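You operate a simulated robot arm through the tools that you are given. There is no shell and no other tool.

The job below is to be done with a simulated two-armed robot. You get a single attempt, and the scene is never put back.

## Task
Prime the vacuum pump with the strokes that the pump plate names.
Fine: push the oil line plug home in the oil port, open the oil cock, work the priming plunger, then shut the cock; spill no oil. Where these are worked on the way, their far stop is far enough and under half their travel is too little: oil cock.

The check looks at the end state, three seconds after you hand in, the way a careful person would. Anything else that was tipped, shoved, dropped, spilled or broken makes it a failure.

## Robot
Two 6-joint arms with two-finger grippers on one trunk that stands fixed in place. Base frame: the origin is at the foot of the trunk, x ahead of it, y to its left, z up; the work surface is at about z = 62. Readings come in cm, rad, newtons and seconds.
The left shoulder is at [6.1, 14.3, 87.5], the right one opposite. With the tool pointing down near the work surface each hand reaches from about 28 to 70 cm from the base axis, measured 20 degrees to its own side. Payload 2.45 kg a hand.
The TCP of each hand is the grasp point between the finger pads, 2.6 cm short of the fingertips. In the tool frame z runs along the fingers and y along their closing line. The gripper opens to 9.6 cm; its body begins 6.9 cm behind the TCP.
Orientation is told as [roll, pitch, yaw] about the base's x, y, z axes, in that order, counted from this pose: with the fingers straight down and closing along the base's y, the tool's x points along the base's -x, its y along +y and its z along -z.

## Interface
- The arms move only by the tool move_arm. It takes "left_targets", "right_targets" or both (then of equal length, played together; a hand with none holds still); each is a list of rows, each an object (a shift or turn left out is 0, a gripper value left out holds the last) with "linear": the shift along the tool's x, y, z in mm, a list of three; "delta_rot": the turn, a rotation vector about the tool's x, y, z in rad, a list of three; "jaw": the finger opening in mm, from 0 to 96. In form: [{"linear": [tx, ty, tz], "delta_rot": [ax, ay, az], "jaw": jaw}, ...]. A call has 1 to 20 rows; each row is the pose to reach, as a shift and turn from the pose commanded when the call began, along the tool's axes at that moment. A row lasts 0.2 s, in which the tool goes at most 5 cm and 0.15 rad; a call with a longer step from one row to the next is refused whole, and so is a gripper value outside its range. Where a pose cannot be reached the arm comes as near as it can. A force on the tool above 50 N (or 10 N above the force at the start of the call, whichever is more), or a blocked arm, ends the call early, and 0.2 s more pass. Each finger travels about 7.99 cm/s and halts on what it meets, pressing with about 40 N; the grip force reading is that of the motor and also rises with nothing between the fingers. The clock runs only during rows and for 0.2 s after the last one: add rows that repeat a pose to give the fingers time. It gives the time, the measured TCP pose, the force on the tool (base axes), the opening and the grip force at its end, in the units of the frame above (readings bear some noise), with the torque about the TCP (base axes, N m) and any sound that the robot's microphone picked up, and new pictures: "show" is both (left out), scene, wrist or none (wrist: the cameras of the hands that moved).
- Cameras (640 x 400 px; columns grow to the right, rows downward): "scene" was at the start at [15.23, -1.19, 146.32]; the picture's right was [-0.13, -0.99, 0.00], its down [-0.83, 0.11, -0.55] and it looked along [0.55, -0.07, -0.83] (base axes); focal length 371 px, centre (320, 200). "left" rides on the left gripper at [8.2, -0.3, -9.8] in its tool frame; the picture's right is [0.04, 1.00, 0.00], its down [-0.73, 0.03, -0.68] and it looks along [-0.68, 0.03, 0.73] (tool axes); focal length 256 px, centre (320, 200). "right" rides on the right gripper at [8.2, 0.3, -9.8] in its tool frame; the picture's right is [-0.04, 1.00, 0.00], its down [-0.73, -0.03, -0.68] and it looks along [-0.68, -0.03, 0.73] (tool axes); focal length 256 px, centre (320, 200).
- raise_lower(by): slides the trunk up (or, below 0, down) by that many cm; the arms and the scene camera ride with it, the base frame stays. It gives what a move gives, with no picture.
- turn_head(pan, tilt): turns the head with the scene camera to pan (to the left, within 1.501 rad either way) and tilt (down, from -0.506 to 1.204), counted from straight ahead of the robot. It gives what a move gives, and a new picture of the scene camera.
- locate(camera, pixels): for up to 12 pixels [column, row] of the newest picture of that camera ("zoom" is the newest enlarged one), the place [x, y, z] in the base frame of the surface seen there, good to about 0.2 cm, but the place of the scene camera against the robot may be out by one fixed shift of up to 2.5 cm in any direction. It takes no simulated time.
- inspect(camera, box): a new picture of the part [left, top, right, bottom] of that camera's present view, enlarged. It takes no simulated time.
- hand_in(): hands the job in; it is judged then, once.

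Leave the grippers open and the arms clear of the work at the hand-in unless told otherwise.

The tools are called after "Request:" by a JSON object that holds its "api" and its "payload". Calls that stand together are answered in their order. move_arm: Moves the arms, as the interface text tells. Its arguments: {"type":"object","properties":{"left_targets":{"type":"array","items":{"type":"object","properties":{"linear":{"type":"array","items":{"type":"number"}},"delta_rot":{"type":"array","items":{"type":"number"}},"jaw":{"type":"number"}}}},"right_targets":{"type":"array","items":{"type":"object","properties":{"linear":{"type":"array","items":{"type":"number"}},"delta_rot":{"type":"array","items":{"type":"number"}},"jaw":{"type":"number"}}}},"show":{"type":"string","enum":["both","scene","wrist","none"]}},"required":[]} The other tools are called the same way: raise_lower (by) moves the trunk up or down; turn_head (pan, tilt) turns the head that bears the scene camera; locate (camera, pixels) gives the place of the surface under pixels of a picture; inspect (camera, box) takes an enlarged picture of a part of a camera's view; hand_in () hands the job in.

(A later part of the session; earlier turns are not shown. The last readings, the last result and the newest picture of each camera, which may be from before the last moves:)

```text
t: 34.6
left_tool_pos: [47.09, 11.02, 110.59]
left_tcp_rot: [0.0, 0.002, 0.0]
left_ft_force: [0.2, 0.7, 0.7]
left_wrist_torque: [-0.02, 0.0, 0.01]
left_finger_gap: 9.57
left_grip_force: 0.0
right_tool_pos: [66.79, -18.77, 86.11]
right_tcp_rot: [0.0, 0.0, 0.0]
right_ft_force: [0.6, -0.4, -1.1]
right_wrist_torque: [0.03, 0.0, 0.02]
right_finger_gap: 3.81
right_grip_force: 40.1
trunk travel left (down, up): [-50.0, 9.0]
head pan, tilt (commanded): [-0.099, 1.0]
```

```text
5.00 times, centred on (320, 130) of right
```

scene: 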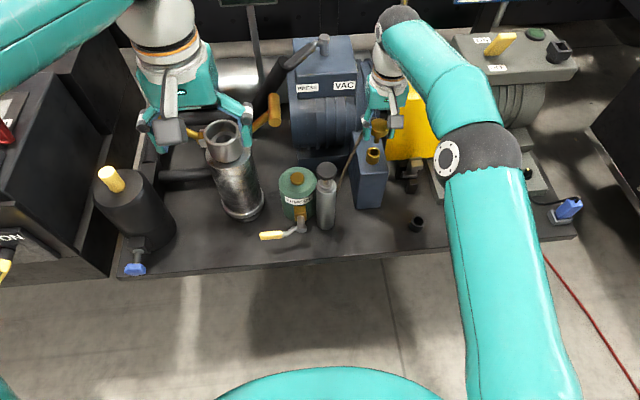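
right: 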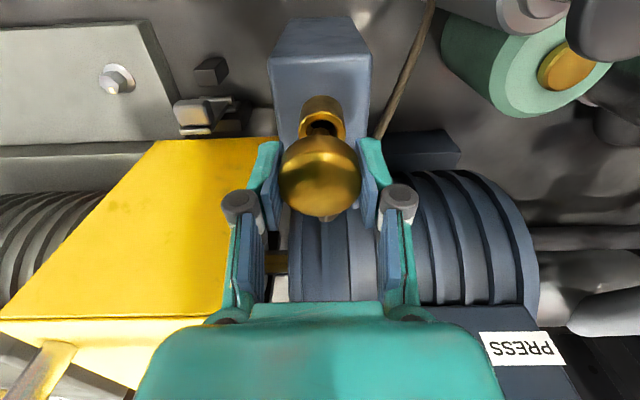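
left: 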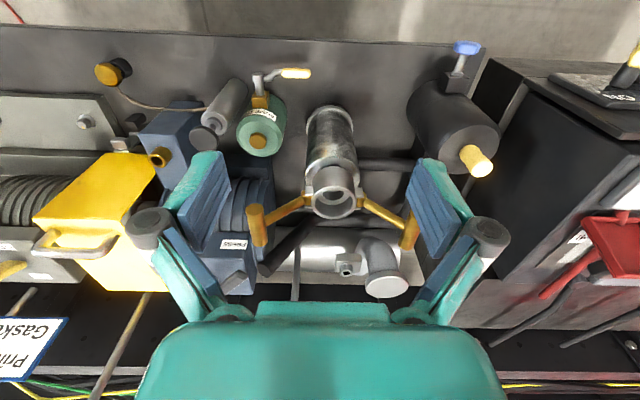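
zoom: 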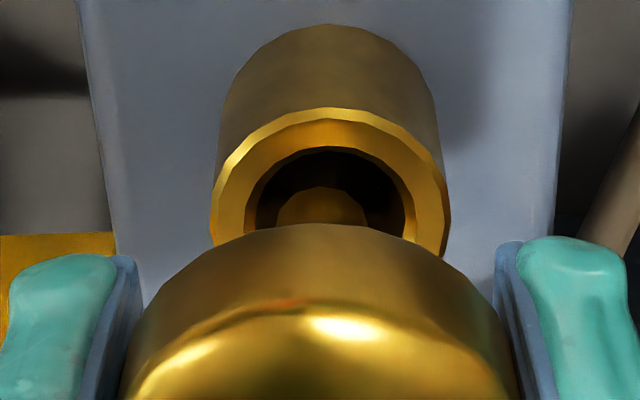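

The nipple is about 1 mm to the −y side. I'll correct that and lower in small logged steps.

Request:
{"api": "move_arm", "payload": {"right_targets": [{"linear": [0, 1.2, 0]}, {"linear": [0, 1.2, 7]}, {"linear": [0, 1.2, 14]}, {"linear": [0, 1.2, 14]}], "show": "none"}}

Request:
{"api": "move_arm", "payload": {"right_targets": [{"linear": [0, 0, 4]}, {"linear": [0, 0, 4]}], "show": "none"}}

Request:
{"api": "move_arm", "payload": {"right_targets": [{"linear": [0, 0, 3]}, {"linear": [0, 0, 3]}], "show": "none"}}

```text
t: 35.6
left_tool_pos: [47.05, 11.02, 110.52]
left_tcp_rot: [0.0, 0.003, 0.0]
left_ft_force: [-0.3, -0.3, -0.2]
left_wrist_torque: [0.0, -0.01, 0.01]
left_finger_gap: 9.56
left_grip_force: 0.0
right_tool_pos: [66.92, -18.44, 84.75]
right_tcp_rot: [0.001, -0.002, -0.001]
right_ft_force: [6.6, 0.5, 0.6]
right_wrist_torque: [0.02, -0.26, 0.01]
right_finger_gap: 3.84
right_grip_force: 39.8
trunk travel left (down, up): [-50.0, 9.0]
head pan, tilt (commanded): [-0.099, 1.0]
```

```text
t: 36.2
left_tool_pos: [47.11, 10.94, 110.75]
left_tcp_rot: [0.001, 0.004, 0.001]
left_ft_force: [0.2, -0.1, -0.5]
left_wrist_torque: [0.01, -0.01, 0.03]
left_finger_gap: 9.62
left_grip_force: 0.0
right_tool_pos: [67.01, -18.53, 84.44]
right_tcp_rot: [-0.001, -0.001, -0.001]
right_ft_force: [10.2, 0.5, 3.7]
right_wrist_torque: [0.01, -0.45, 0.02]
right_finger_gap: 3.83
right_grip_force: 40.5
trunk travel left (down, up): [-50.0, 9.0]
head pan, tilt (commanded): [-0.099, 1.0]
```

```text
t: 36.8
left_tool_pos: [47.12, 11.01, 110.68]
left_tcp_rot: [0.001, 0.001, -0.001]
left_ft_force: [0.5, -0.1, 0.6]
left_wrist_torque: [0.01, -0.01, 0.01]
left_finger_gap: 9.59
left_grip_force: 0.1
right_tool_pos: [67.01, -18.58, 83.83]
right_tcp_rot: [0.002, -0.001, 0.0]
right_ft_force: [13.2, 0.4, 4.0]
right_wrist_torque: [0.0, -0.42, -0.02]
right_finger_gap: 3.83
right_grip_force: 39.7
trunk travel left (down, up): [-50.0, 9.0]
head pan, tilt (commanded): [-0.099, 1.0]
```

The side force has grown to +13 N in x, so the snug part of the bore lies about 2 mm further in +x. I'll shift +1.8 mm and continue.

Request:
{"api": "move_arm", "payload": {"right_targets": [{"linear": [-1.8, 0, 0]}, {"linear": [-1.8, 0, 0]}], "show": "none"}}

Request:
{"api": "move_arm", "payload": {"right_targets": [{"linear": [0, 0, 2]}, {"linear": [0, 0, 2]}], "show": "none"}}

Request:
{"api": "move_arm", "payload": {"right_targets": [{"linear": [0, 0, 2]}, {"linear": [0, 0, 2]}], "show": "wrist"}}

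```text
t: 37.4
left_tool_pos: [47.07, 10.93, 110.54]
left_tcp_rot: [0.001, 0.001, 0.0]
left_ft_force: [0.2, -0.1, -0.5]
left_wrist_torque: [0.02, -0.02, 0.0]
left_finger_gap: 9.6
left_grip_force: 0.0
right_tool_pos: [67.08, -18.44, 83.86]
right_tcp_rot: [-0.001, 0.005, 0.0]
right_ft_force: [2.3, -1.0, -2.0]
right_wrist_torque: [-0.04, -0.15, 0.01]
right_finger_gap: 3.83
right_grip_force: 39.4
trunk travel left (down, up): [-50.0, 9.0]
head pan, tilt (commanded): [-0.099, 1.0]
```

```text
t: 38.0
left_tool_pos: [46.9, 10.95, 110.74]
left_tcp_rot: [0.002, 0.0, -0.001]
left_ft_force: [0.1, 0.3, 0.1]
left_wrist_torque: [0.0, -0.01, -0.01]
left_finger_gap: 9.61
left_grip_force: 0.0
right_tool_pos: [66.91, -18.57, 83.84]
right_tcp_rot: [-0.001, 0.003, -0.001]
right_ft_force: [0.5, 0.9, -0.4]
right_wrist_torque: [-0.01, -0.01, 0.03]
right_finger_gap: 3.83
right_grip_force: 39.8
trunk travel left (down, up): [-50.0, 9.0]
head pan, tilt (commanded): [-0.099, 1.0]
```

```text
t: 38.6
left_tool_pos: [46.88, 11.06, 110.63]
left_tcp_rot: [0.001, -0.001, -0.002]
left_ft_force: [0.0, -0.2, -0.8]
left_wrist_torque: [0.05, 0.02, 0.03]
left_finger_gap: 9.59
left_grip_force: 0.0
right_tool_pos: [67.12, -18.45, 83.64]
right_tcp_rot: [0.001, 0.002, 0.001]
right_ft_force: [1.1, -0.3, -1.0]
right_wrist_torque: [-0.01, -0.05, 0.01]
right_finger_gap: 3.8
right_grip_force: 39.7
trunk travel left (down, up): [-50.0, 9.0]
head pan, tilt (commanded): [-0.099, 1.0]
```

right: 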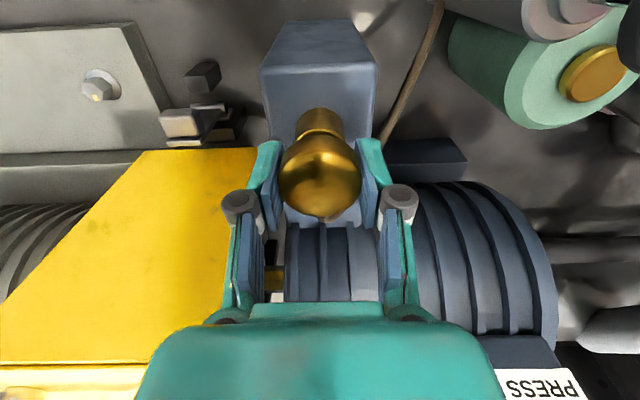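

The side forces are nearly zero now. Continuing down in 2 mm steps.

Request:
{"api": "move_arm", "payload": {"right_targets": [{"linear": [0, 0, 2]}, {"linear": [0, 0, 2]}], "show": "none"}}

Request:
{"api": "move_arm", "payload": {"right_targets": [{"linear": [0, 0, 1.5]}, {"linear": [0, 0, 1.5]}], "show": "none"}}

Request:
{"api": "move_arm", "payload": {"right_targets": [{"linear": [0, 0, 1.5]}, {"linear": [0, 0, 1.5]}], "show": "none"}}

```text
t: 39.2
left_tool_pos: [46.93, 11.07, 110.8]
left_tcp_rot: [0.0, 0.0, 0.0]
left_ft_force: [0.1, 0.1, 0.5]
left_wrist_torque: [0.02, 0.03, 0.0]
left_finger_gap: 9.61
left_grip_force: 0.0
right_tool_pos: [67.02, -18.42, 83.61]
right_tcp_rot: [0.001, -0.001, 0.0]
right_ft_force: [1.8, 0.2, 7.8]
right_wrist_torque: [0.01, -0.03, -0.01]
right_finger_gap: 3.83
right_grip_force: 39.6
trunk travel left (down, up): [-50.0, 9.0]
head pan, tilt (commanded): [-0.099, 1.0]
```

```text
t: 39.8
left_tool_pos: [46.93, 11.13, 110.73]
left_tcp_rot: [0.0, -0.001, 0.001]
left_ft_force: [0.9, 0.3, 0.2]
left_wrist_torque: [0.04, 0.03, 0.0]
left_finger_gap: 9.59
left_grip_force: 0.0
right_tool_pos: [66.97, -18.53, 83.53]
right_tcp_rot: [-0.001, -0.006, 0.001]
right_ft_force: [2.1, -0.1, 19.4]
right_wrist_torque: [0.04, -0.09, 0.04]
right_finger_gap: 3.82
right_grip_force: 39.6
trunk travel left (down, up): [-50.0, 9.0]
head pan, tilt (commanded): [-0.099, 1.0]
```

```text
t: 40.4
left_tool_pos: [46.82, 11.08, 110.71]
left_tcp_rot: [0.001, -0.003, 0.0]
left_ft_force: [0.3, 0.5, 0.5]
left_wrist_torque: [0.0, -0.02, -0.01]
left_finger_gap: 9.59
left_grip_force: 0.0
right_tool_pos: [66.95, -18.51, 83.53]
right_tcp_rot: [0.0, -0.005, -0.001]
right_ft_force: [2.2, 2.2, 24.5]
right_wrist_torque: [0.12, -0.19, 0.0]
right_finger_gap: 3.87
right_grip_force: 40.2
trunk travel left (down, up): [-50.0, 9.0]
head pan, tilt (commanded): [-0.099, 1.0]
```

It stops rigidly at the same depth again: TCP 83.53, about 8 N per mm, which is just arm stiffness. I'll try a gentle wiggle of ±1 mm under light load, in case it is only caught on an edge.

Request:
{"api": "move_arm", "payload": {"right_targets": [{"linear": [0, 0, -1]}, {"linear": [-1, 0, -1]}, {"linear": [-1, 1, -1]}, {"linear": [0, 1, -1]}, {"linear": [1, 1, -1]}, {"linear": [1, 0, -1]}, {"linear": [1, -1, -1]}, {"linear": [0, -1, -1]}, {"linear": [-1, -1, -1]}, {"linear": [-0.3, 0, -1]}, {"linear": [-0.3, 0, 0]}, {"linear": [-0.3, 0, 0]}], "show": "wrist"}}

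Request:
{"api": "locate", "payload": {"camera": "right", "pixels": [[320, 180], [320, 195], [300, 190], [340, 190], [320, 210]]}}

```text
t: 43.0
left_tool_pos: [46.87, 11.06, 110.84]
left_tcp_rot: [0.0, -0.002, 0.0]
left_ft_force: [0.6, 0.3, 0.7]
left_wrist_torque: [-0.02, -0.01, 0.0]
left_finger_gap: 9.58
left_grip_force: 0.1
right_tool_pos: [66.98, -18.53, 83.37]
right_tcp_rot: [0.001, -0.005, 0.0]
right_ft_force: [-2.7, 1.7, 24.1]
right_wrist_torque: [0.03, 0.19, -0.02]
right_finger_gap: 3.84
right_grip_force: 40.5
trunk travel left (down, up): [-50.0, 9.0]
head pan, tilt (commanded): [-0.099, 1.0]
```

right: 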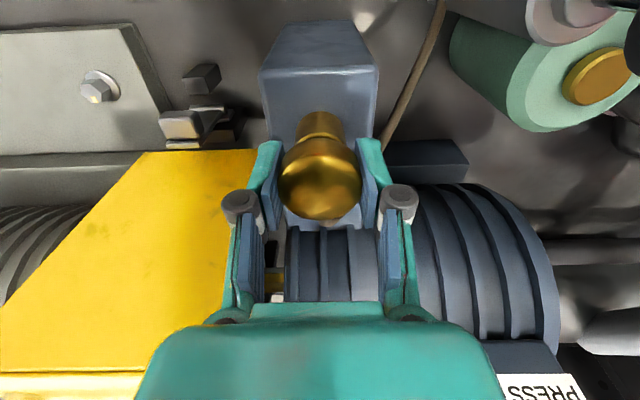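

```text
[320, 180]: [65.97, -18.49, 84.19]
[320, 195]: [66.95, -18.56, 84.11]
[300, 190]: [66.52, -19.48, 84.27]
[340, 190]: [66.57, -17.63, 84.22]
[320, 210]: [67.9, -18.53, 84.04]
```

The cap top stays at 84.15. In the parking cup the plug sat with its cap top 5.67 cm above the cup floor; here it is 5.72 cm above the bore floor. So the nipple is bottomed and the plug is home. I'll release it and take the right hand away to its starting area.

Request:
{"api": "move_arm", "payload": {"right_targets": [{"linear": [0, 0, -2]}, {"linear": [0, 0, -2], "jaw": 50}, {"linear": [0, 0, -2], "jaw": 62}, {"linear": [0, 0, -2], "jaw": 62}, {"linear": [0, 0, -35], "jaw": 62}, {"linear": [0, 0, -75], "jaw": 62}, {"linear": [30, -20, -110], "jaw": 62}, {"linear": [70, -50, -150], "jaw": 80}, {"linear": [110, -90, -180], "jaw": 96}, {"linear": [145, -125, -195], "jaw": 96}, {"linear": [150, -130, -200], "jaw": 96}, {"linear": [150, -130, -200], "jaw": 96}], "show": "both"}}

Request:
{"api": "inspect", "payload": {"camera": "scene", "box": [240, 120, 440, 245]}}

Request:
{"api": "inspect", "payload": {"camera": "scene", "box": [350, 130, 400, 180]}}

```text
refused: row 7 steps farther than a row can; nothing moved
```

```text
3.20 times, centred on (340, 182) of scene
```

zoom: 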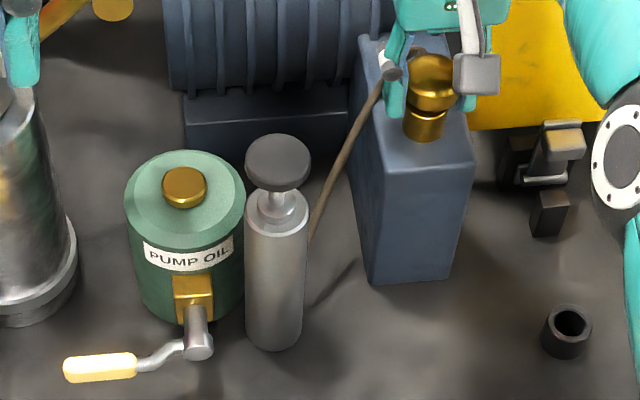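

```text
8.00 times, centred on (375, 155) of scene
```

zoom: 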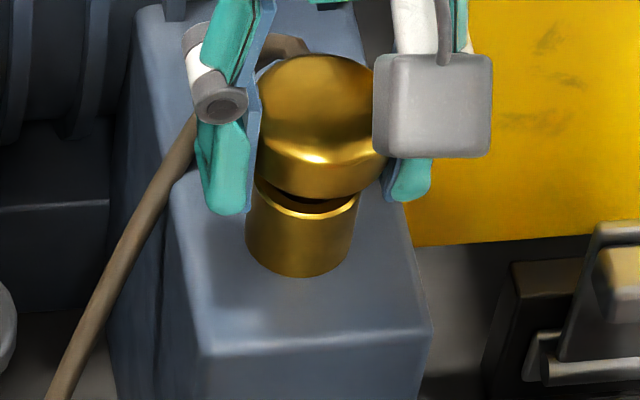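

That retreat was refused for a too-long step and nothing moved. I'll repeat it with shorter steps.

Request:
{"api": "move_arm", "payload": {"right_targets": [{"linear": [0, 0, -2]}, {"linear": [0, 0, -2], "jaw": 50}, {"linear": [0, 0, -2], "jaw": 62}, {"linear": [0, 0, -2], "jaw": 62}, {"linear": [0, 0, -30], "jaw": 62}, {"linear": [0, 0, -70], "jaw": 62}, {"linear": [20, -10, -100], "jaw": 62}, {"linear": [45, -30, -125], "jaw": 80}, {"linear": [70, -55, -150], "jaw": 96}, {"linear": [95, -80, -170], "jaw": 96}, {"linear": [120, -105, -185], "jaw": 96}, {"linear": [145, -125, -195], "jaw": 96}, {"linear": [150, -130, -200], "jaw": 96}, {"linear": [150, -130, -200], "jaw": 96}], "show": "both"}}

Request:
{"api": "inspect", "payload": {"camera": "scene", "box": [350, 130, 400, 180]}}

Request:
{"api": "inspect", "payload": {"camera": "scene", "box": [255, 160, 351, 250]}}

```text
t: 46.0
left_tool_pos: [46.95, 11.05, 110.54]
left_tcp_rot: [0.0, -0.002, -0.001]
left_ft_force: [-0.2, 1.1, 0.1]
left_wrist_torque: [-0.01, -0.04, 0.01]
left_finger_gap: 9.61
left_grip_force: 0.0
right_tool_pos: [52.05, -31.54, 103.14]
right_tcp_rot: [0.001, 0.002, -0.001]
right_ft_force: [0.4, -0.1, -1.2]
right_wrist_torque: [-0.01, -0.01, 0.03]
right_finger_gap: 9.6
right_grip_force: 0.1
trunk travel left (down, up): [-50.0, 9.0]
head pan, tilt (commanded): [-0.099, 1.0]
```

scene: 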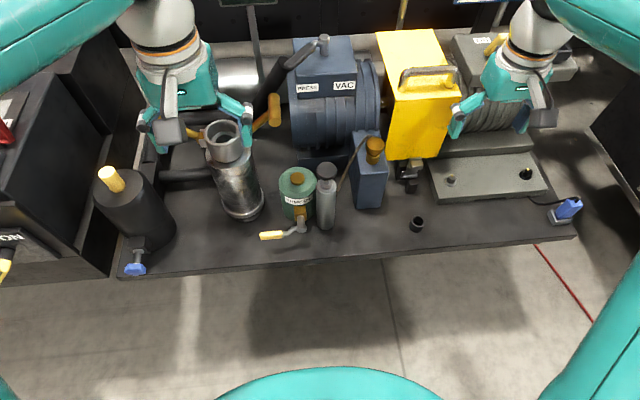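
right: 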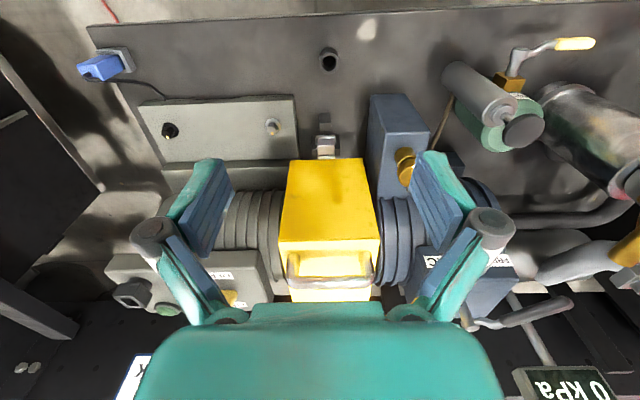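

```text
8.00 times, centred on (375, 155) of scene
```

zoom: 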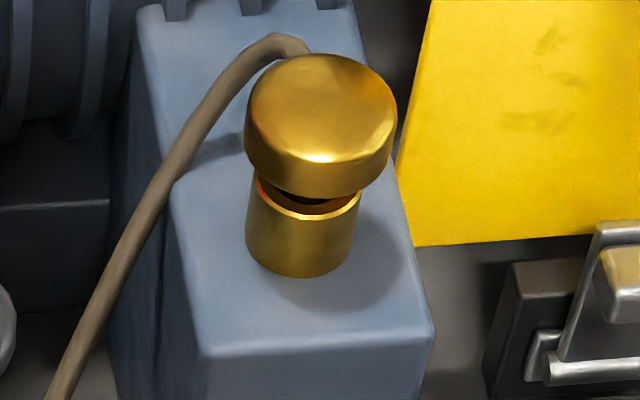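

```text
4.44 times, centred on (303, 205) of scene
```

zoom: 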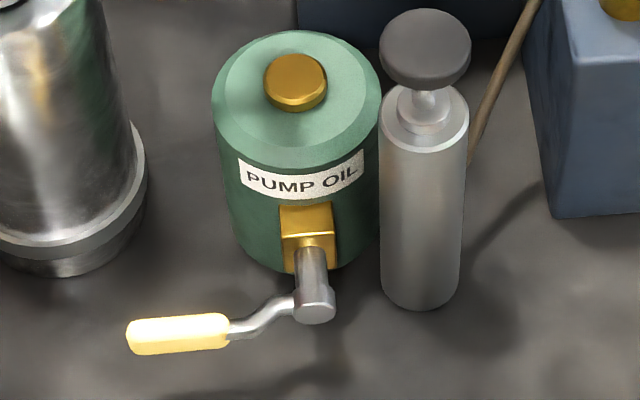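

The plug stands upright in the port. Next is the oil cock, with the left hand. I'll bring it above and in front of the cock for a closer look.

Request:
{"api": "move_arm", "payload": {"left_targets": [{"linear": [0, -14, 40]}, {"linear": [0, -28, 80]}, {"linear": [0, -42, 120]}, {"linear": [0, -56, 160]}, {"linear": [0, -70, 200]}, {"linear": [0, -70, 225]}, {"linear": [0, -70, 225]}], "show": "wrist"}}

Request:
{"api": "inspect", "payload": {"camera": "left", "box": [220, 40, 420, 165]}}

```text
t: 47.6
left_tool_pos: [46.8, 4.2, 88.0]
left_tcp_rot: [0.001, 0.0, -0.002]
left_ft_force: [-0.6, 0.0, -0.4]
left_wrist_torque: [0.03, 0.01, -0.01]
left_finger_gap: 9.61
left_grip_force: 0.2
right_tool_pos: [52.0, -31.58, 103.25]
right_tcp_rot: [0.0, -0.001, 0.002]
right_ft_force: [-0.2, -0.2, 0.5]
right_wrist_torque: [0.01, 0.0, -0.04]
right_finger_gap: 9.63
right_grip_force: 0.0
trunk travel left (down, up): [-50.0, 9.0]
head pan, tilt (commanded): [-0.099, 1.0]
```

left: 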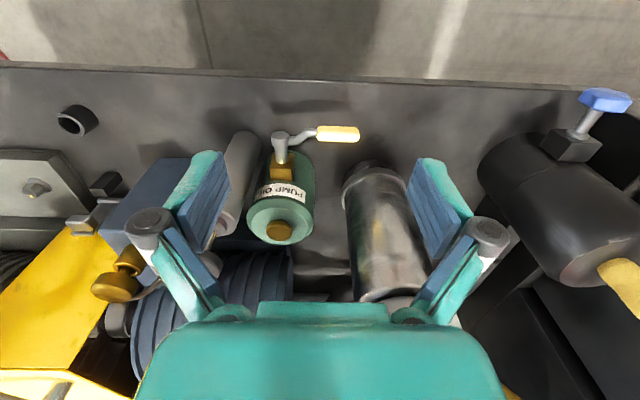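

```text
3.20 times, centred on (320, 102) of left
```

zoom: 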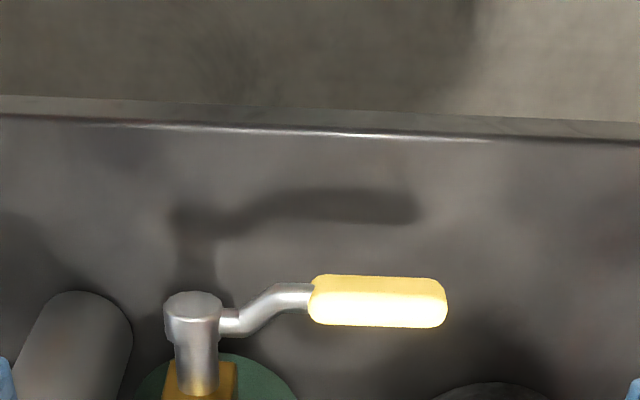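

I'll locate points along the cock lever, hub and stem.

Request:
{"api": "locate", "payload": {"camera": "zoom", "pixels": [[193, 303], [175, 312], [212, 305], [196, 340], [196, 370], [230, 322], [260, 310], [295, 292], [330, 300], [380, 300], [435, 303], [380, 320]]}}

Request:
{"api": "locate", "payload": {"camera": "left", "pixels": [[282, 170], [270, 172], [294, 172], [280, 190], [280, 230], [240, 160], [338, 128], [338, 140], [310, 165], [255, 200], [316, 200], [282, 160]]}}

```text
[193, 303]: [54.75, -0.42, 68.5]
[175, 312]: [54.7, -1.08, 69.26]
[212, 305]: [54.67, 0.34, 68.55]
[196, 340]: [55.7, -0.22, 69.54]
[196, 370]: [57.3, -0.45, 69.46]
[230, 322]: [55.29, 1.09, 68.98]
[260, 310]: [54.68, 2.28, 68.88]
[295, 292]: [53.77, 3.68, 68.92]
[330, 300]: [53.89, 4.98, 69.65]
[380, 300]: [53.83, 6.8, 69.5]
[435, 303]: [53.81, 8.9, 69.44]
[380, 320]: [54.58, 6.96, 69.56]
```

```text
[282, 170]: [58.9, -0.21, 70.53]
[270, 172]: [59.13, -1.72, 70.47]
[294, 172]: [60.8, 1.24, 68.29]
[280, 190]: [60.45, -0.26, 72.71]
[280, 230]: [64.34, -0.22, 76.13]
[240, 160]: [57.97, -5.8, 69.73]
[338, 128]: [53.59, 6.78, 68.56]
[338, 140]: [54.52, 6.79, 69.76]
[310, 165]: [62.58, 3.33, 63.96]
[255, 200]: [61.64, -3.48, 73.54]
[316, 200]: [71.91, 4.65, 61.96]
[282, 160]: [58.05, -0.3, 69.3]
```

The cock's stem lies along x at y≈−0.3, z≈68.7. The lever grip is horizontal towards +y from about y 4.2 to 9.2, near x 54.2, z 68.9. The bench lies only 6.6 cm below the axis, so the 9.5 cm lever must swing upward. I'll check the steel filter's position for clearance, then yaw the left hand 90° so its fingers close along x.

Request:
{"api": "locate", "payload": {"camera": "left", "pixels": [[350, 180], [400, 185], [372, 165], [350, 220], [380, 230], [372, 285], [385, 295], [345, 195], [300, 290], [240, 260], [215, 262], [395, 300]]}}

Request:
{"api": "move_arm", "payload": {"left_targets": [{"delta_rot": [0, 0, 0.14]}, {"delta_rot": [0, 0, 0.28]}, {"delta_rot": [0, 0, 0.42]}, {"delta_rot": [0, 0, 0.56]}, {"delta_rot": [0, 0, 0.7]}, {"delta_rot": [0, 0, 0.84]}, {"delta_rot": [0, 0, 0.98]}, {"delta_rot": [0, 0, 1.12]}, {"delta_rot": [0, 0, 1.26]}, {"delta_rot": [0, 0, 1.4]}, {"delta_rot": [0, 0, 1.5]}, {"delta_rot": [0, 0, 1.5708]}, {"delta_rot": [0, 0, 1.5708]}], "show": "both"}}

```text
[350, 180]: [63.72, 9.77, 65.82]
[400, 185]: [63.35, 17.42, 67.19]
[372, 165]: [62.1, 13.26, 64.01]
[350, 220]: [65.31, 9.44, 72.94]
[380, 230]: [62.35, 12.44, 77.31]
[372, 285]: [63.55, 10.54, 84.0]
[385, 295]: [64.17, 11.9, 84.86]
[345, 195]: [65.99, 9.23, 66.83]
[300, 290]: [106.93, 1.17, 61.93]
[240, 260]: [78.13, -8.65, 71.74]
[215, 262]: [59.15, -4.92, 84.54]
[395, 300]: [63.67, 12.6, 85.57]
```

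```text
t: 50.4
left_tool_pos: [47.04, 3.98, 88.22]
left_tcp_rot: [-0.001, -0.001, -1.574]
left_ft_force: [0.2, -0.9, -0.8]
left_wrist_torque: [0.02, -0.03, 0.04]
left_finger_gap: 9.61
left_grip_force: 0.1
right_tool_pos: [52.06, -31.43, 103.29]
right_tcp_rot: [0.001, 0.0, 0.001]
right_ft_force: [-0.1, 0.4, -0.1]
right_wrist_torque: [-0.02, -0.01, 0.01]
right_finger_gap: 9.59
right_grip_force: 0.1
trunk travel left (down, up): [-50.0, 9.0]
head pan, tilt (commanded): [-0.099, 1.0]
```

scene: 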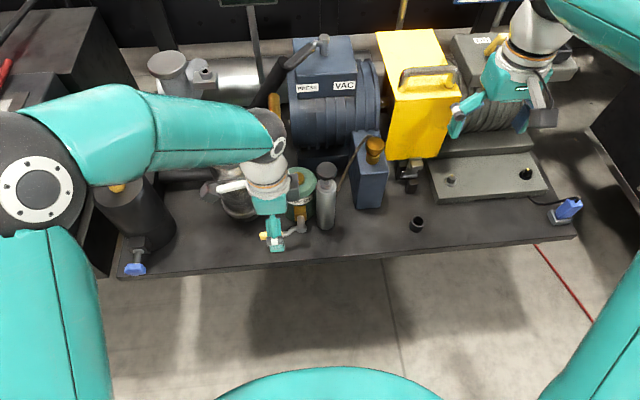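
left: 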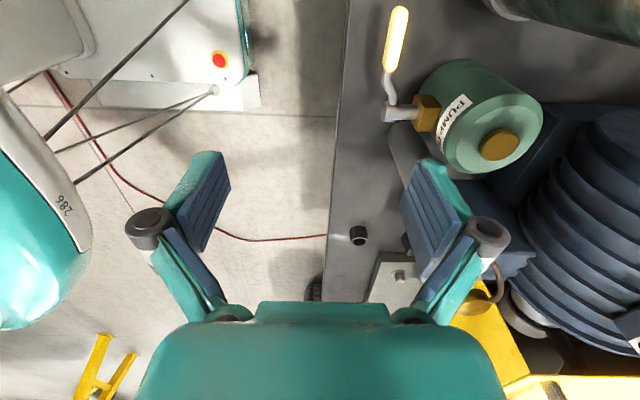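

The yaw is done. The filter front is at x≥62, so there is clearance. I'll move above the lever grip at (54.2, 6.7) with the jaw at 50 mm.

Request:
{"api": "move_arm", "payload": {"left_targets": [{"linear": [6, 18, 30], "jaw": 80}, {"linear": [13, 36, 60], "jaw": 60}, {"linear": [20, 54, 90], "jaw": 50}, {"linear": [27, 72, 120], "jaw": 50}, {"linear": [27, 72, 120], "jaw": 50}, {"linear": [27, 72, 120], "jaw": 50}], "show": "both"}}

Request:
{"api": "inspect", "payload": {"camera": "left", "box": [240, 80, 440, 240]}}

```text
t: 51.8
left_tool_pos: [54.29, 6.58, 76.01]
left_tcp_rot: [-0.002, 0.001, -1.571]
left_ft_force: [0.5, 0.7, 0.4]
left_wrist_torque: [0.0, 0.02, 0.01]
left_finger_gap: 4.97
left_grip_force: 0.0
right_tool_pos: [52.1, -31.4, 103.23]
right_tcp_rot: [0.0, 0.002, 0.0]
right_ft_force: [-0.3, -0.2, 0.1]
right_wrist_torque: [0.0, 0.0, 0.03]
right_finger_gap: 9.6
right_grip_force: 0.2
trunk travel left (down, up): [-50.0, 9.0]
head pan, tilt (commanded): [-0.099, 1.0]
```

scene: 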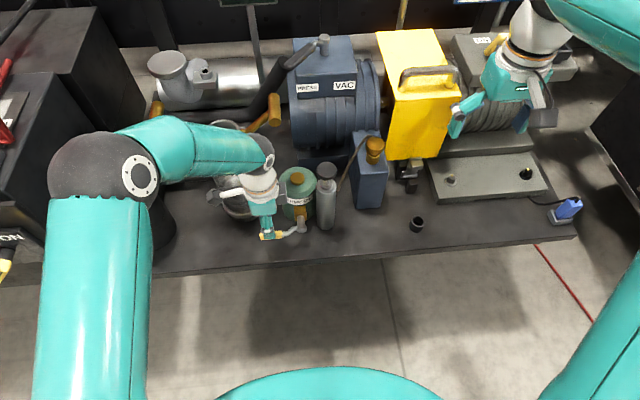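
left: 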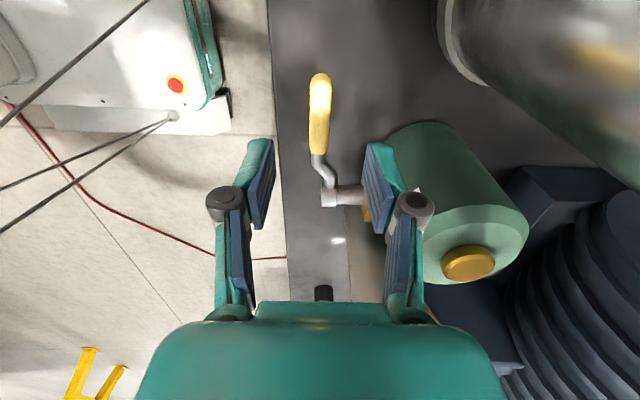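

```text
2.50 times, centred on (340, 160) of left
```

zoom: 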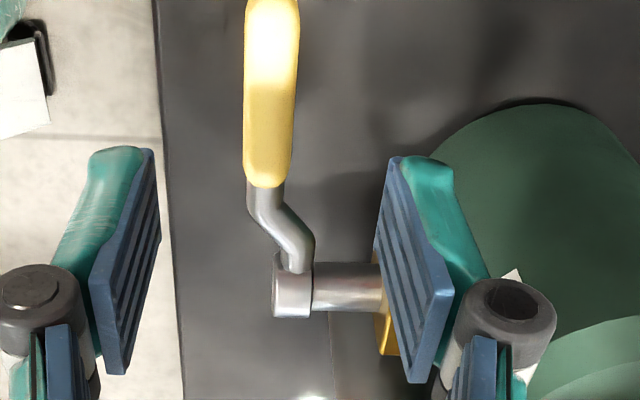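

Request:
{"api": "locate", "payload": {"camera": "left", "pixels": [[320, 80], [319, 100], [319, 120], [319, 145], [310, 120], [328, 120], [318, 165], [326, 182], [329, 196], [345, 196], [313, 105], [326, 105]]}}

```text
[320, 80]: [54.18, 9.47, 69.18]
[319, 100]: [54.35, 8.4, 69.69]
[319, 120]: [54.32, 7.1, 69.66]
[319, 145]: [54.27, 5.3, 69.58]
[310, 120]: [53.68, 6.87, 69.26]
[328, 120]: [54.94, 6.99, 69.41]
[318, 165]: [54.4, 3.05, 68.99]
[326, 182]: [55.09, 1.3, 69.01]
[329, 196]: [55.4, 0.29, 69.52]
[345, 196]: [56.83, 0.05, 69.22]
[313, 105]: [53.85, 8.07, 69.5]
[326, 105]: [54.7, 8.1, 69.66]
```

The grip runs y 4.9–9.6 at x≈54.3 with its top at z 69.65. I'll descend to TCP z≈69 and close on it gently.

Request:
{"api": "move_arm", "payload": {"left_targets": [{"linear": [4, 0, 30]}, {"linear": [4, 0, 60]}, {"linear": [4, 0, 70]}, {"linear": [4, 0, 70]}, {"linear": [4, 0, 70], "jaw": 30}, {"linear": [4, 0, 70], "jaw": 15}, {"linear": [4, 0, 70], "jaw": 8}, {"linear": [4, 0, 70], "jaw": 8}, {"linear": [4, 0, 70], "jaw": 8}], "show": "wrist"}}

```text
t: 53.8
left_tool_pos: [54.29, 6.91, 69.14]
left_tcp_rot: [0.004, -0.002, -1.572]
left_ft_force: [18.0, 1.1, 3.6]
left_wrist_torque: [-0.27, -0.14, -0.04]
left_finger_gap: 2.08
left_grip_force: 45.3
right_tool_pos: [52.15, -31.59, 103.21]
right_tcp_rot: [0.0, 0.002, 0.001]
right_ft_force: [-0.2, -0.4, 0.2]
right_wrist_torque: [-0.02, 0.03, 0.03]
right_finger_gap: 9.61
right_grip_force: 0.1
trunk travel left (down, up): [-50.0, 9.0]
head pan, tilt (commanded): [-0.099, 1.0]
```

left: 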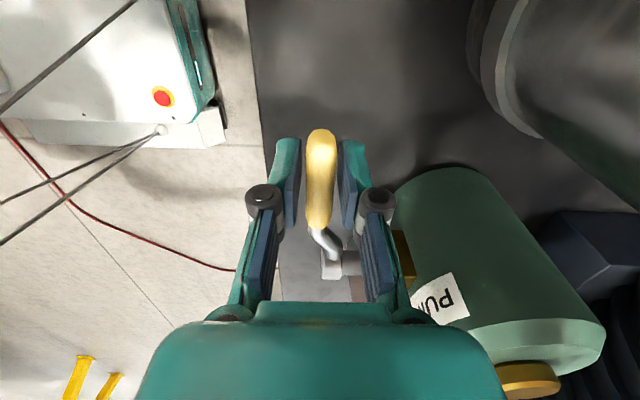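

Request:
{"api": "inspect", "payload": {"camera": "left", "box": [240, 110, 400, 270]}}

Request:
{"api": "move_arm", "payload": {"left_targets": [{"linear": [0, 0, 0]}], "show": "none"}}

```text
2.50 times, centred on (320, 190) of left
```

zoom: 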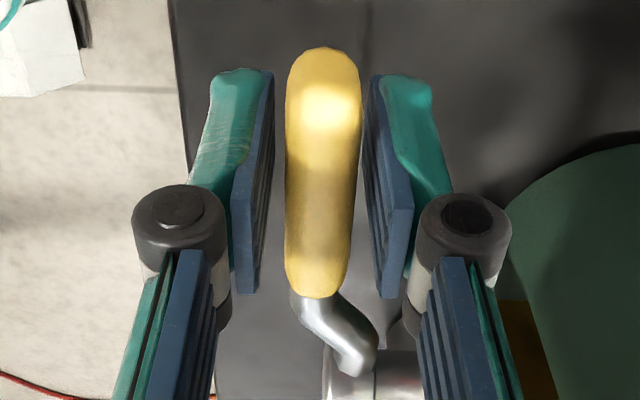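

```text
t: 54.2
left_tool_pos: [54.27, 7.03, 69.16]
left_tcp_rot: [0.005, -0.001, -1.571]
left_ft_force: [19.4, 1.8, 6.4]
left_wrist_torque: [-0.42, -0.1, -0.08]
left_finger_gap: 2.05
left_grip_force: 45.1
right_tool_pos: [52.2, -31.48, 103.32]
right_tcp_rot: [-0.001, 0.003, 0.0]
right_ft_force: [0.5, -0.5, -0.5]
right_wrist_torque: [0.01, -0.04, 0.02]
right_finger_gap: 9.6
right_grip_force: 0.1
trunk travel left (down, up): [-50.0, 9.0]
head pan, tilt (commanded): [-0.099, 1.0]
```

The fingers stopped at a 2.05 cm gap with 19 N in +x on the hand, so I'm gripping slightly off-centre. I'll shift +x by 2 mm to relieve it and see what the force does.

Request:
{"api": "move_arm", "payload": {"left_targets": [{"linear": [0, 1, 0]}, {"linear": [0, 2, 0]}, {"linear": [0, 2, 0]}], "show": "wrist"}}

Request:
{"api": "inspect", "payload": {"camera": "left", "box": [240, 110, 400, 270]}}

```text
t: 55.0
left_tool_pos: [54.31, 6.89, 69.1]
left_tcp_rot: [-0.002, 0.001, -1.57]
left_ft_force: [8.3, -3.2, 8.0]
left_wrist_torque: [-0.61, 0.01, 0.04]
left_finger_gap: 2.03
left_grip_force: 45.3
right_tool_pos: [52.13, -31.58, 103.22]
right_tcp_rot: [-0.001, 0.0, -0.001]
right_ft_force: [-0.2, -0.3, -0.5]
right_wrist_torque: [0.0, 0.01, 0.02]
right_finger_gap: 9.61
right_grip_force: 0.1
trunk travel left (down, up): [-50.0, 9.0]
head pan, tilt (commanded): [-0.099, 1.0]
```

left: 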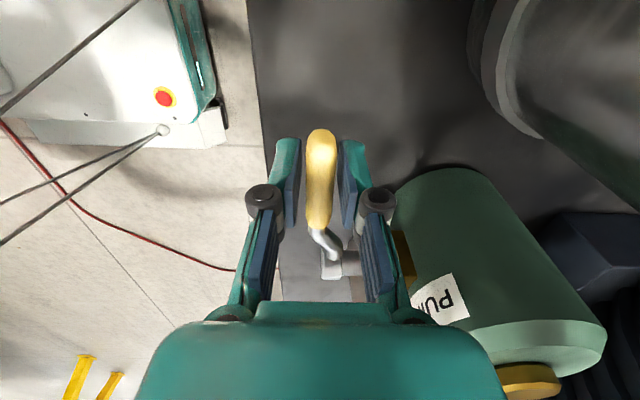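

```text
2.50 times, centred on (320, 190) of left
```

zoom: 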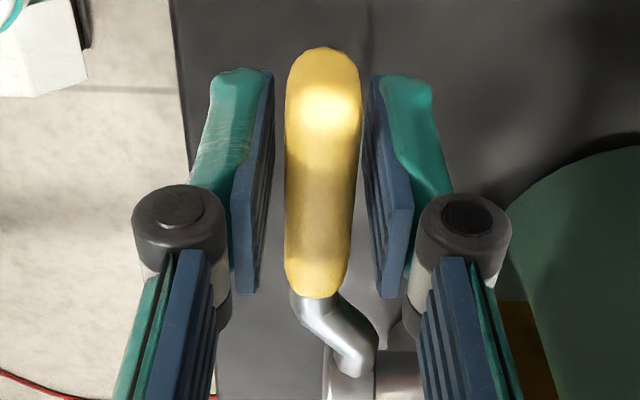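

The grip is now more even, so the lever's contact shape is about 2 cm wide. I'll try swinging the lever upward on its arc, first about 10°, watching the force and whether it moves.

Request:
{"api": "move_arm", "payload": {"left_targets": [{"linear": [-0.3, 0.5, -5]}, {"linear": [-1, 0.5, -9]}, {"linear": [-1.8, 0.5, -12.3]}, {"linear": [-1.8, 0.5, -12.3]}], "show": "both"}}

Request:
{"api": "inspect", "payload": {"camera": "left", "box": [240, 110, 400, 270]}}

Request:
{"api": "inspect", "payload": {"camera": "scene", "box": [255, 160, 351, 250]}}

```text
t: 56.0
left_tool_pos: [54.35, 6.88, 70.21]
left_tcp_rot: [-0.006, 0.001, -1.571]
left_ft_force: [-1.9, 1.8, -18.1]
left_wrist_torque: [1.25, 0.05, 0.06]
left_finger_gap: 2.07
left_grip_force: 45.0
right_tool_pos: [52.21, -31.46, 103.19]
right_tcp_rot: [0.0, 0.001, 0.001]
right_ft_force: [0.3, -0.2, 0.3]
right_wrist_torque: [0.02, 0.0, 0.01]
right_finger_gap: 9.6
right_grip_force: 0.1
trunk travel left (down, up): [-50.0, 9.0]
head pan, tilt (commanded): [-0.099, 1.0]
```

scene: 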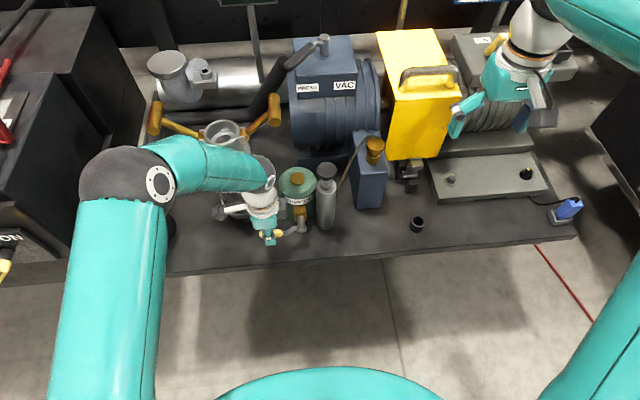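
left: 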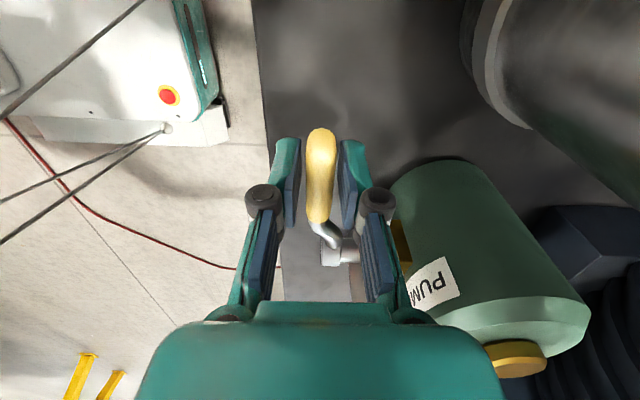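

```text
2.50 times, centred on (320, 190) of left
```

zoom: 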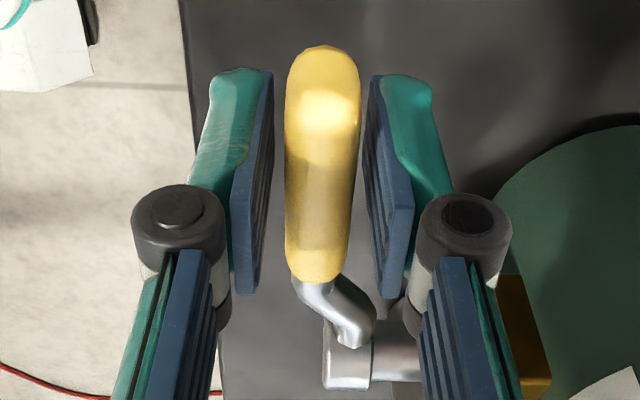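

```text
4.44 times, centred on (303, 205) of scene
```

zoom: 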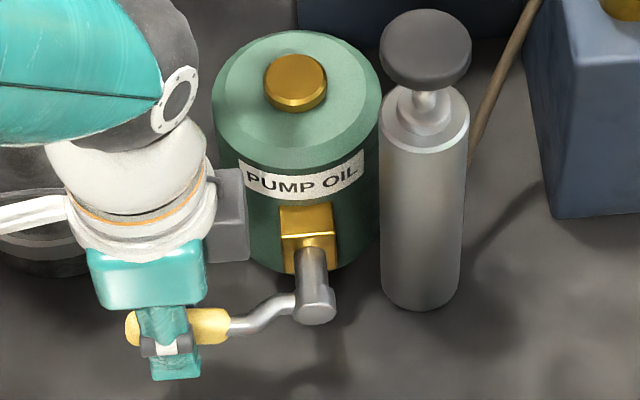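

The lever is turning up with the hand. Nearly all the 18 N comes from the pads clamping the lever so it can't pivot in them (torque 1.25 N·m); the hinge itself is light. I'll ease the grip to about 20 mm so the lever can pivot.

Request:
{"api": "move_arm", "payload": {"left_targets": [{"linear": [0, 0, 0], "jaw": 20}, {"linear": [0, 0, 0], "jaw": 20}], "show": "none"}}

```text
t: 56.6
left_tool_pos: [54.37, 6.84, 70.57]
left_tcp_rot: [-0.001, 0.001, -1.571]
left_ft_force: [-4.5, -1.4, 1.3]
left_wrist_torque: [-0.08, 0.09, -0.05]
left_finger_gap: 2.36
left_grip_force: 2.9
right_tool_pos: [52.0, -31.48, 103.3]
right_tcp_rot: [-0.001, 0.0, -0.001]
right_ft_force: [0.8, -0.1, -0.8]
right_wrist_torque: [-0.02, -0.02, 0.0]
right_finger_gap: 9.58
right_grip_force: 0.0
trunk travel left (down, up): [-50.0, 9.0]
head pan, tilt (commanded): [-0.099, 1.0]
```

Now it's only lightly held (3 N). I'll firm the grip slightly to 16 mm and continue up the arc to about 33°.

Request:
{"api": "move_arm", "payload": {"left_targets": [{"linear": [0, 0, 0], "jaw": 16}, {"linear": [-1.8, 0, -6]}, {"linear": [-3.9, 0, -12.1]}, {"linear": [-6.7, 0, -18]}, {"linear": [-9.8, 0, -23.2]}, {"linear": [-9.8, 0, -23.2]}], "show": "both"}}

Request:
{"api": "inspect", "payload": {"camera": "left", "box": [240, 110, 400, 270]}}

Request:
{"api": "inspect", "payload": {"camera": "scene", "box": [255, 160, 351, 250]}}

```text
t: 58.0
left_tool_pos: [54.31, 6.02, 72.58]
left_tcp_rot: [-0.006, 0.001, -1.572]
left_ft_force: [-7.4, 16.0, -13.1]
left_wrist_torque: [1.46, 0.09, 0.06]
left_finger_gap: 2.08
left_grip_force: 44.9
right_tool_pos: [52.13, -31.31, 103.33]
right_tcp_rot: [-0.001, 0.001, -0.002]
right_ft_force: [-0.2, -0.5, 0.6]
right_wrist_torque: [0.02, -0.02, -0.02]
right_finger_gap: 9.59
right_grip_force: 0.1
trunk travel left (down, up): [-50.0, 9.0]
head pan, tilt (commanded): [-0.099, 1.0]
```

scene: 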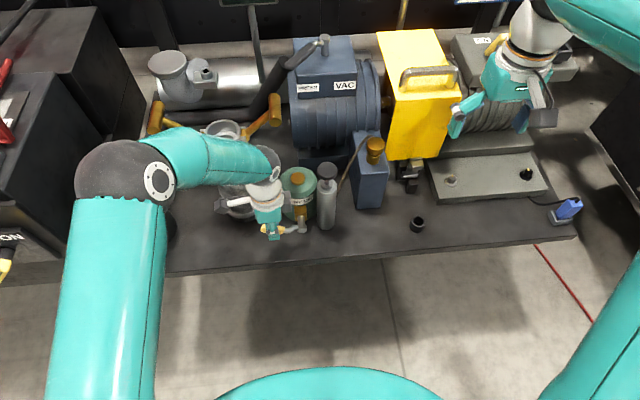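
left: 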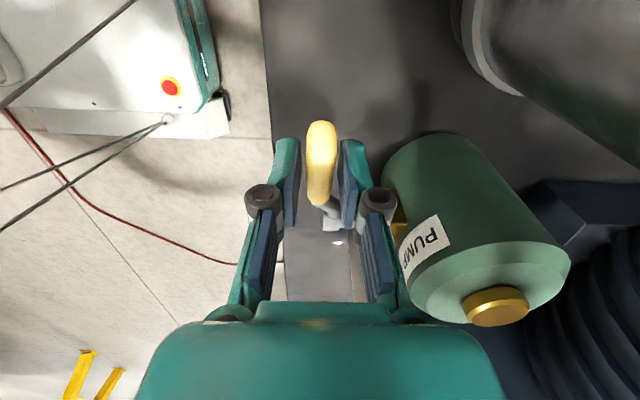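

```text
2.50 times, centred on (320, 190) of left
```

zoom: 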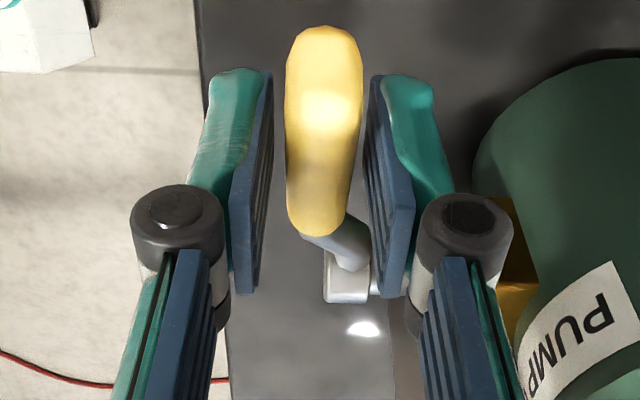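

```text
4.44 times, centred on (303, 205) of scene
```

zoom: 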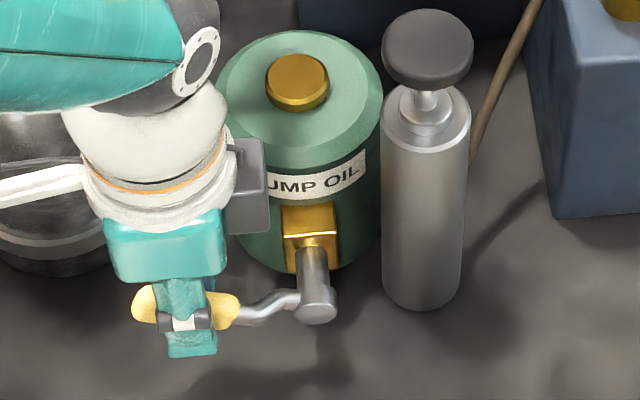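

Request:
{"api": "locate", "payload": {"camera": "left", "pixels": [[320, 128], [320, 145], [319, 165], [318, 185], [318, 198], [332, 215], [333, 227]]}}

```text
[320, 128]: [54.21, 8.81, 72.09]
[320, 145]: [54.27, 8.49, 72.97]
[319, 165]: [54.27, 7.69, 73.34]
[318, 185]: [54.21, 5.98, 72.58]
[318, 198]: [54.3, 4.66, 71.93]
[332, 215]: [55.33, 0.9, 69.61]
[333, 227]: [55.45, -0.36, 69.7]
```

The lever has risen to about 25°, so it opens upward. Clamping fights the pivot, so I'll let go, bring closed vertical fingers to its +y side, and push its underside towards −y.

Request:
{"api": "move_arm", "payload": {"left_targets": [{"linear": [0, 0, 0], "jaw": 30}, {"linear": [0, 0, 0], "jaw": 50}, {"linear": [0, 0, -10], "jaw": 56}, {"linear": [0, 0, -35], "jaw": 56}, {"linear": [0, 0, -65], "jaw": 56}, {"linear": [0, 0, -65], "jaw": 56}], "show": "wrist"}}

Request:
{"api": "locate", "payload": {"camera": "left", "pixels": [[320, 80], [320, 95], [320, 110], [320, 125], [320, 140], [325, 160]]}}

```text
t: 59.4
left_tool_pos: [54.53, 5.91, 79.09]
left_tcp_rot: [-0.003, 0.0, -1.571]
left_ft_force: [-0.6, 0.0, 0.6]
left_wrist_torque: [-0.01, 0.02, -0.01]
left_finger_gap: 5.59
left_grip_force: 0.1
right_tool_pos: [52.11, -31.54, 103.22]
right_tcp_rot: [-0.001, 0.001, 0.001]
right_ft_force: [0.5, 0.0, -0.6]
right_wrist_torque: [0.01, -0.02, 0.0]
right_finger_gap: 9.6
right_grip_force: 0.0
trunk travel left (down, up): [-50.0, 9.0]
head pan, tilt (commanded): [-0.099, 1.0]
```

left: 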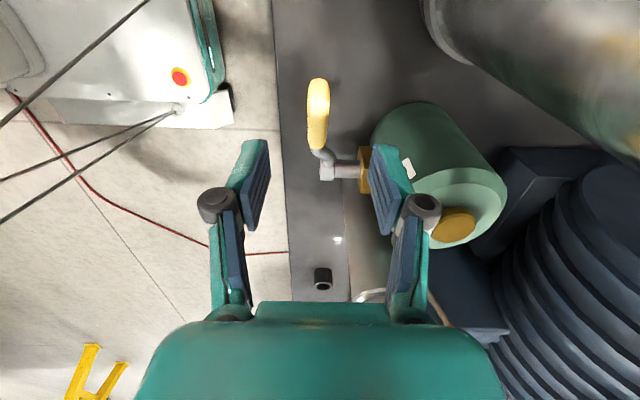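

```text
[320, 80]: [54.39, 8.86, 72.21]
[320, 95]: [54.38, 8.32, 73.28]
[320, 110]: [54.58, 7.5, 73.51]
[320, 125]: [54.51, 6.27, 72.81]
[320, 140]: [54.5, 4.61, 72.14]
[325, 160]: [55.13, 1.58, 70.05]
```

The lever holds at about 26°, its tip near (y 8.9, z 72.2). I'll move to the +y side at y≈12.5, close the fingers and lower beside the tip.

Request:
{"api": "move_arm", "payload": {"left_targets": [{"linear": [22, -1, 0], "jaw": 40}, {"linear": [44, -1, 0], "jaw": 20}, {"linear": [64, -1, 0], "jaw": 0}, {"linear": [64, -1, 25], "jaw": 0}, {"linear": [64, -1, 50], "jaw": 0}, {"linear": [64, -1, 74], "jaw": 0}, {"linear": [64, -1, 74], "jaw": 0}], "show": "both"}}

Request:
{"api": "inspect", "payload": {"camera": "left", "box": [240, 120, 400, 280]}}

Request:
{"api": "inspect", "payload": {"camera": "scene", "box": [230, 160, 326, 250]}}

```text
t: 61.0
left_tool_pos: [54.35, 12.16, 71.39]
left_tcp_rot: [-0.001, 0.0, -1.572]
left_ft_force: [-0.1, 0.0, -0.1]
left_wrist_torque: [-0.03, 0.01, -0.04]
left_finger_gap: 0.0
left_grip_force: 28.2
right_tool_pos: [52.06, -31.39, 103.26]
right_tcp_rot: [0.002, 0.001, 0.002]
right_ft_force: [0.5, 0.9, 0.0]
right_wrist_torque: [-0.03, 0.01, 0.03]
right_finger_gap: 9.59
right_grip_force: 0.0
trunk travel left (down, up): [-50.0, 9.0]
head pan, tilt (commanded): [-0.099, 1.0]
```

scene: 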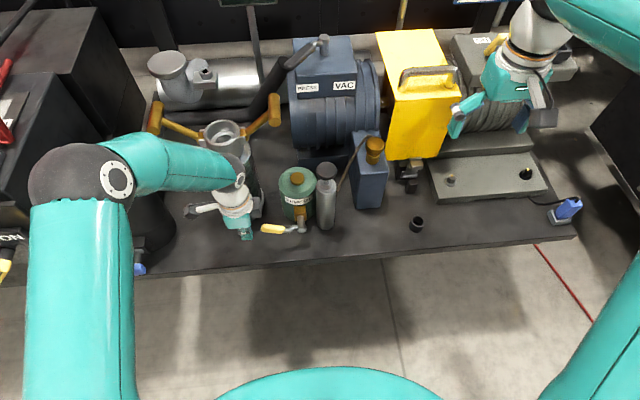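
left: 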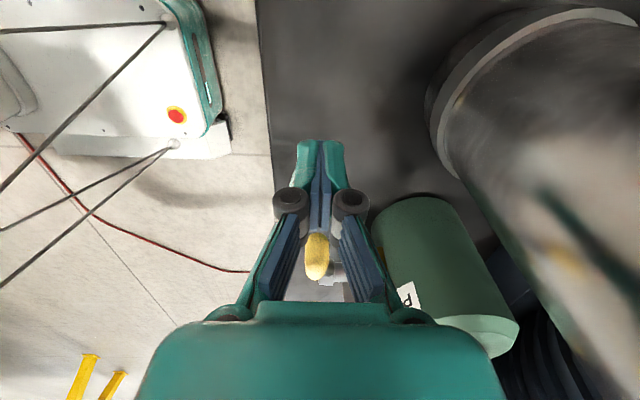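

```text
2.50 times, centred on (320, 200) of left
```

zoom: 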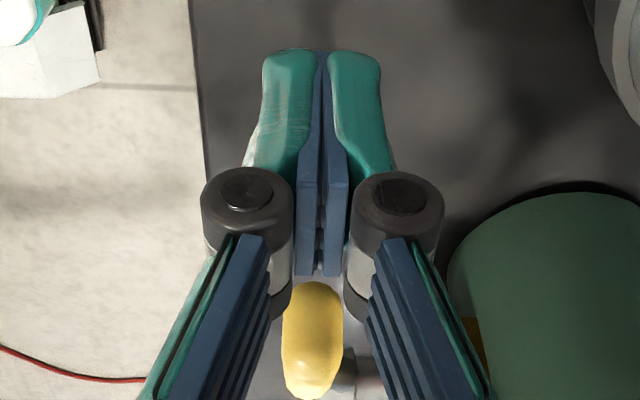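

```text
4.44 times, centred on (278, 205) of scene
```

zoom: 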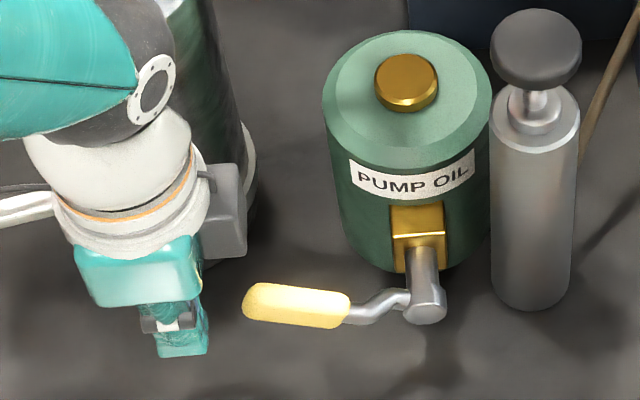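

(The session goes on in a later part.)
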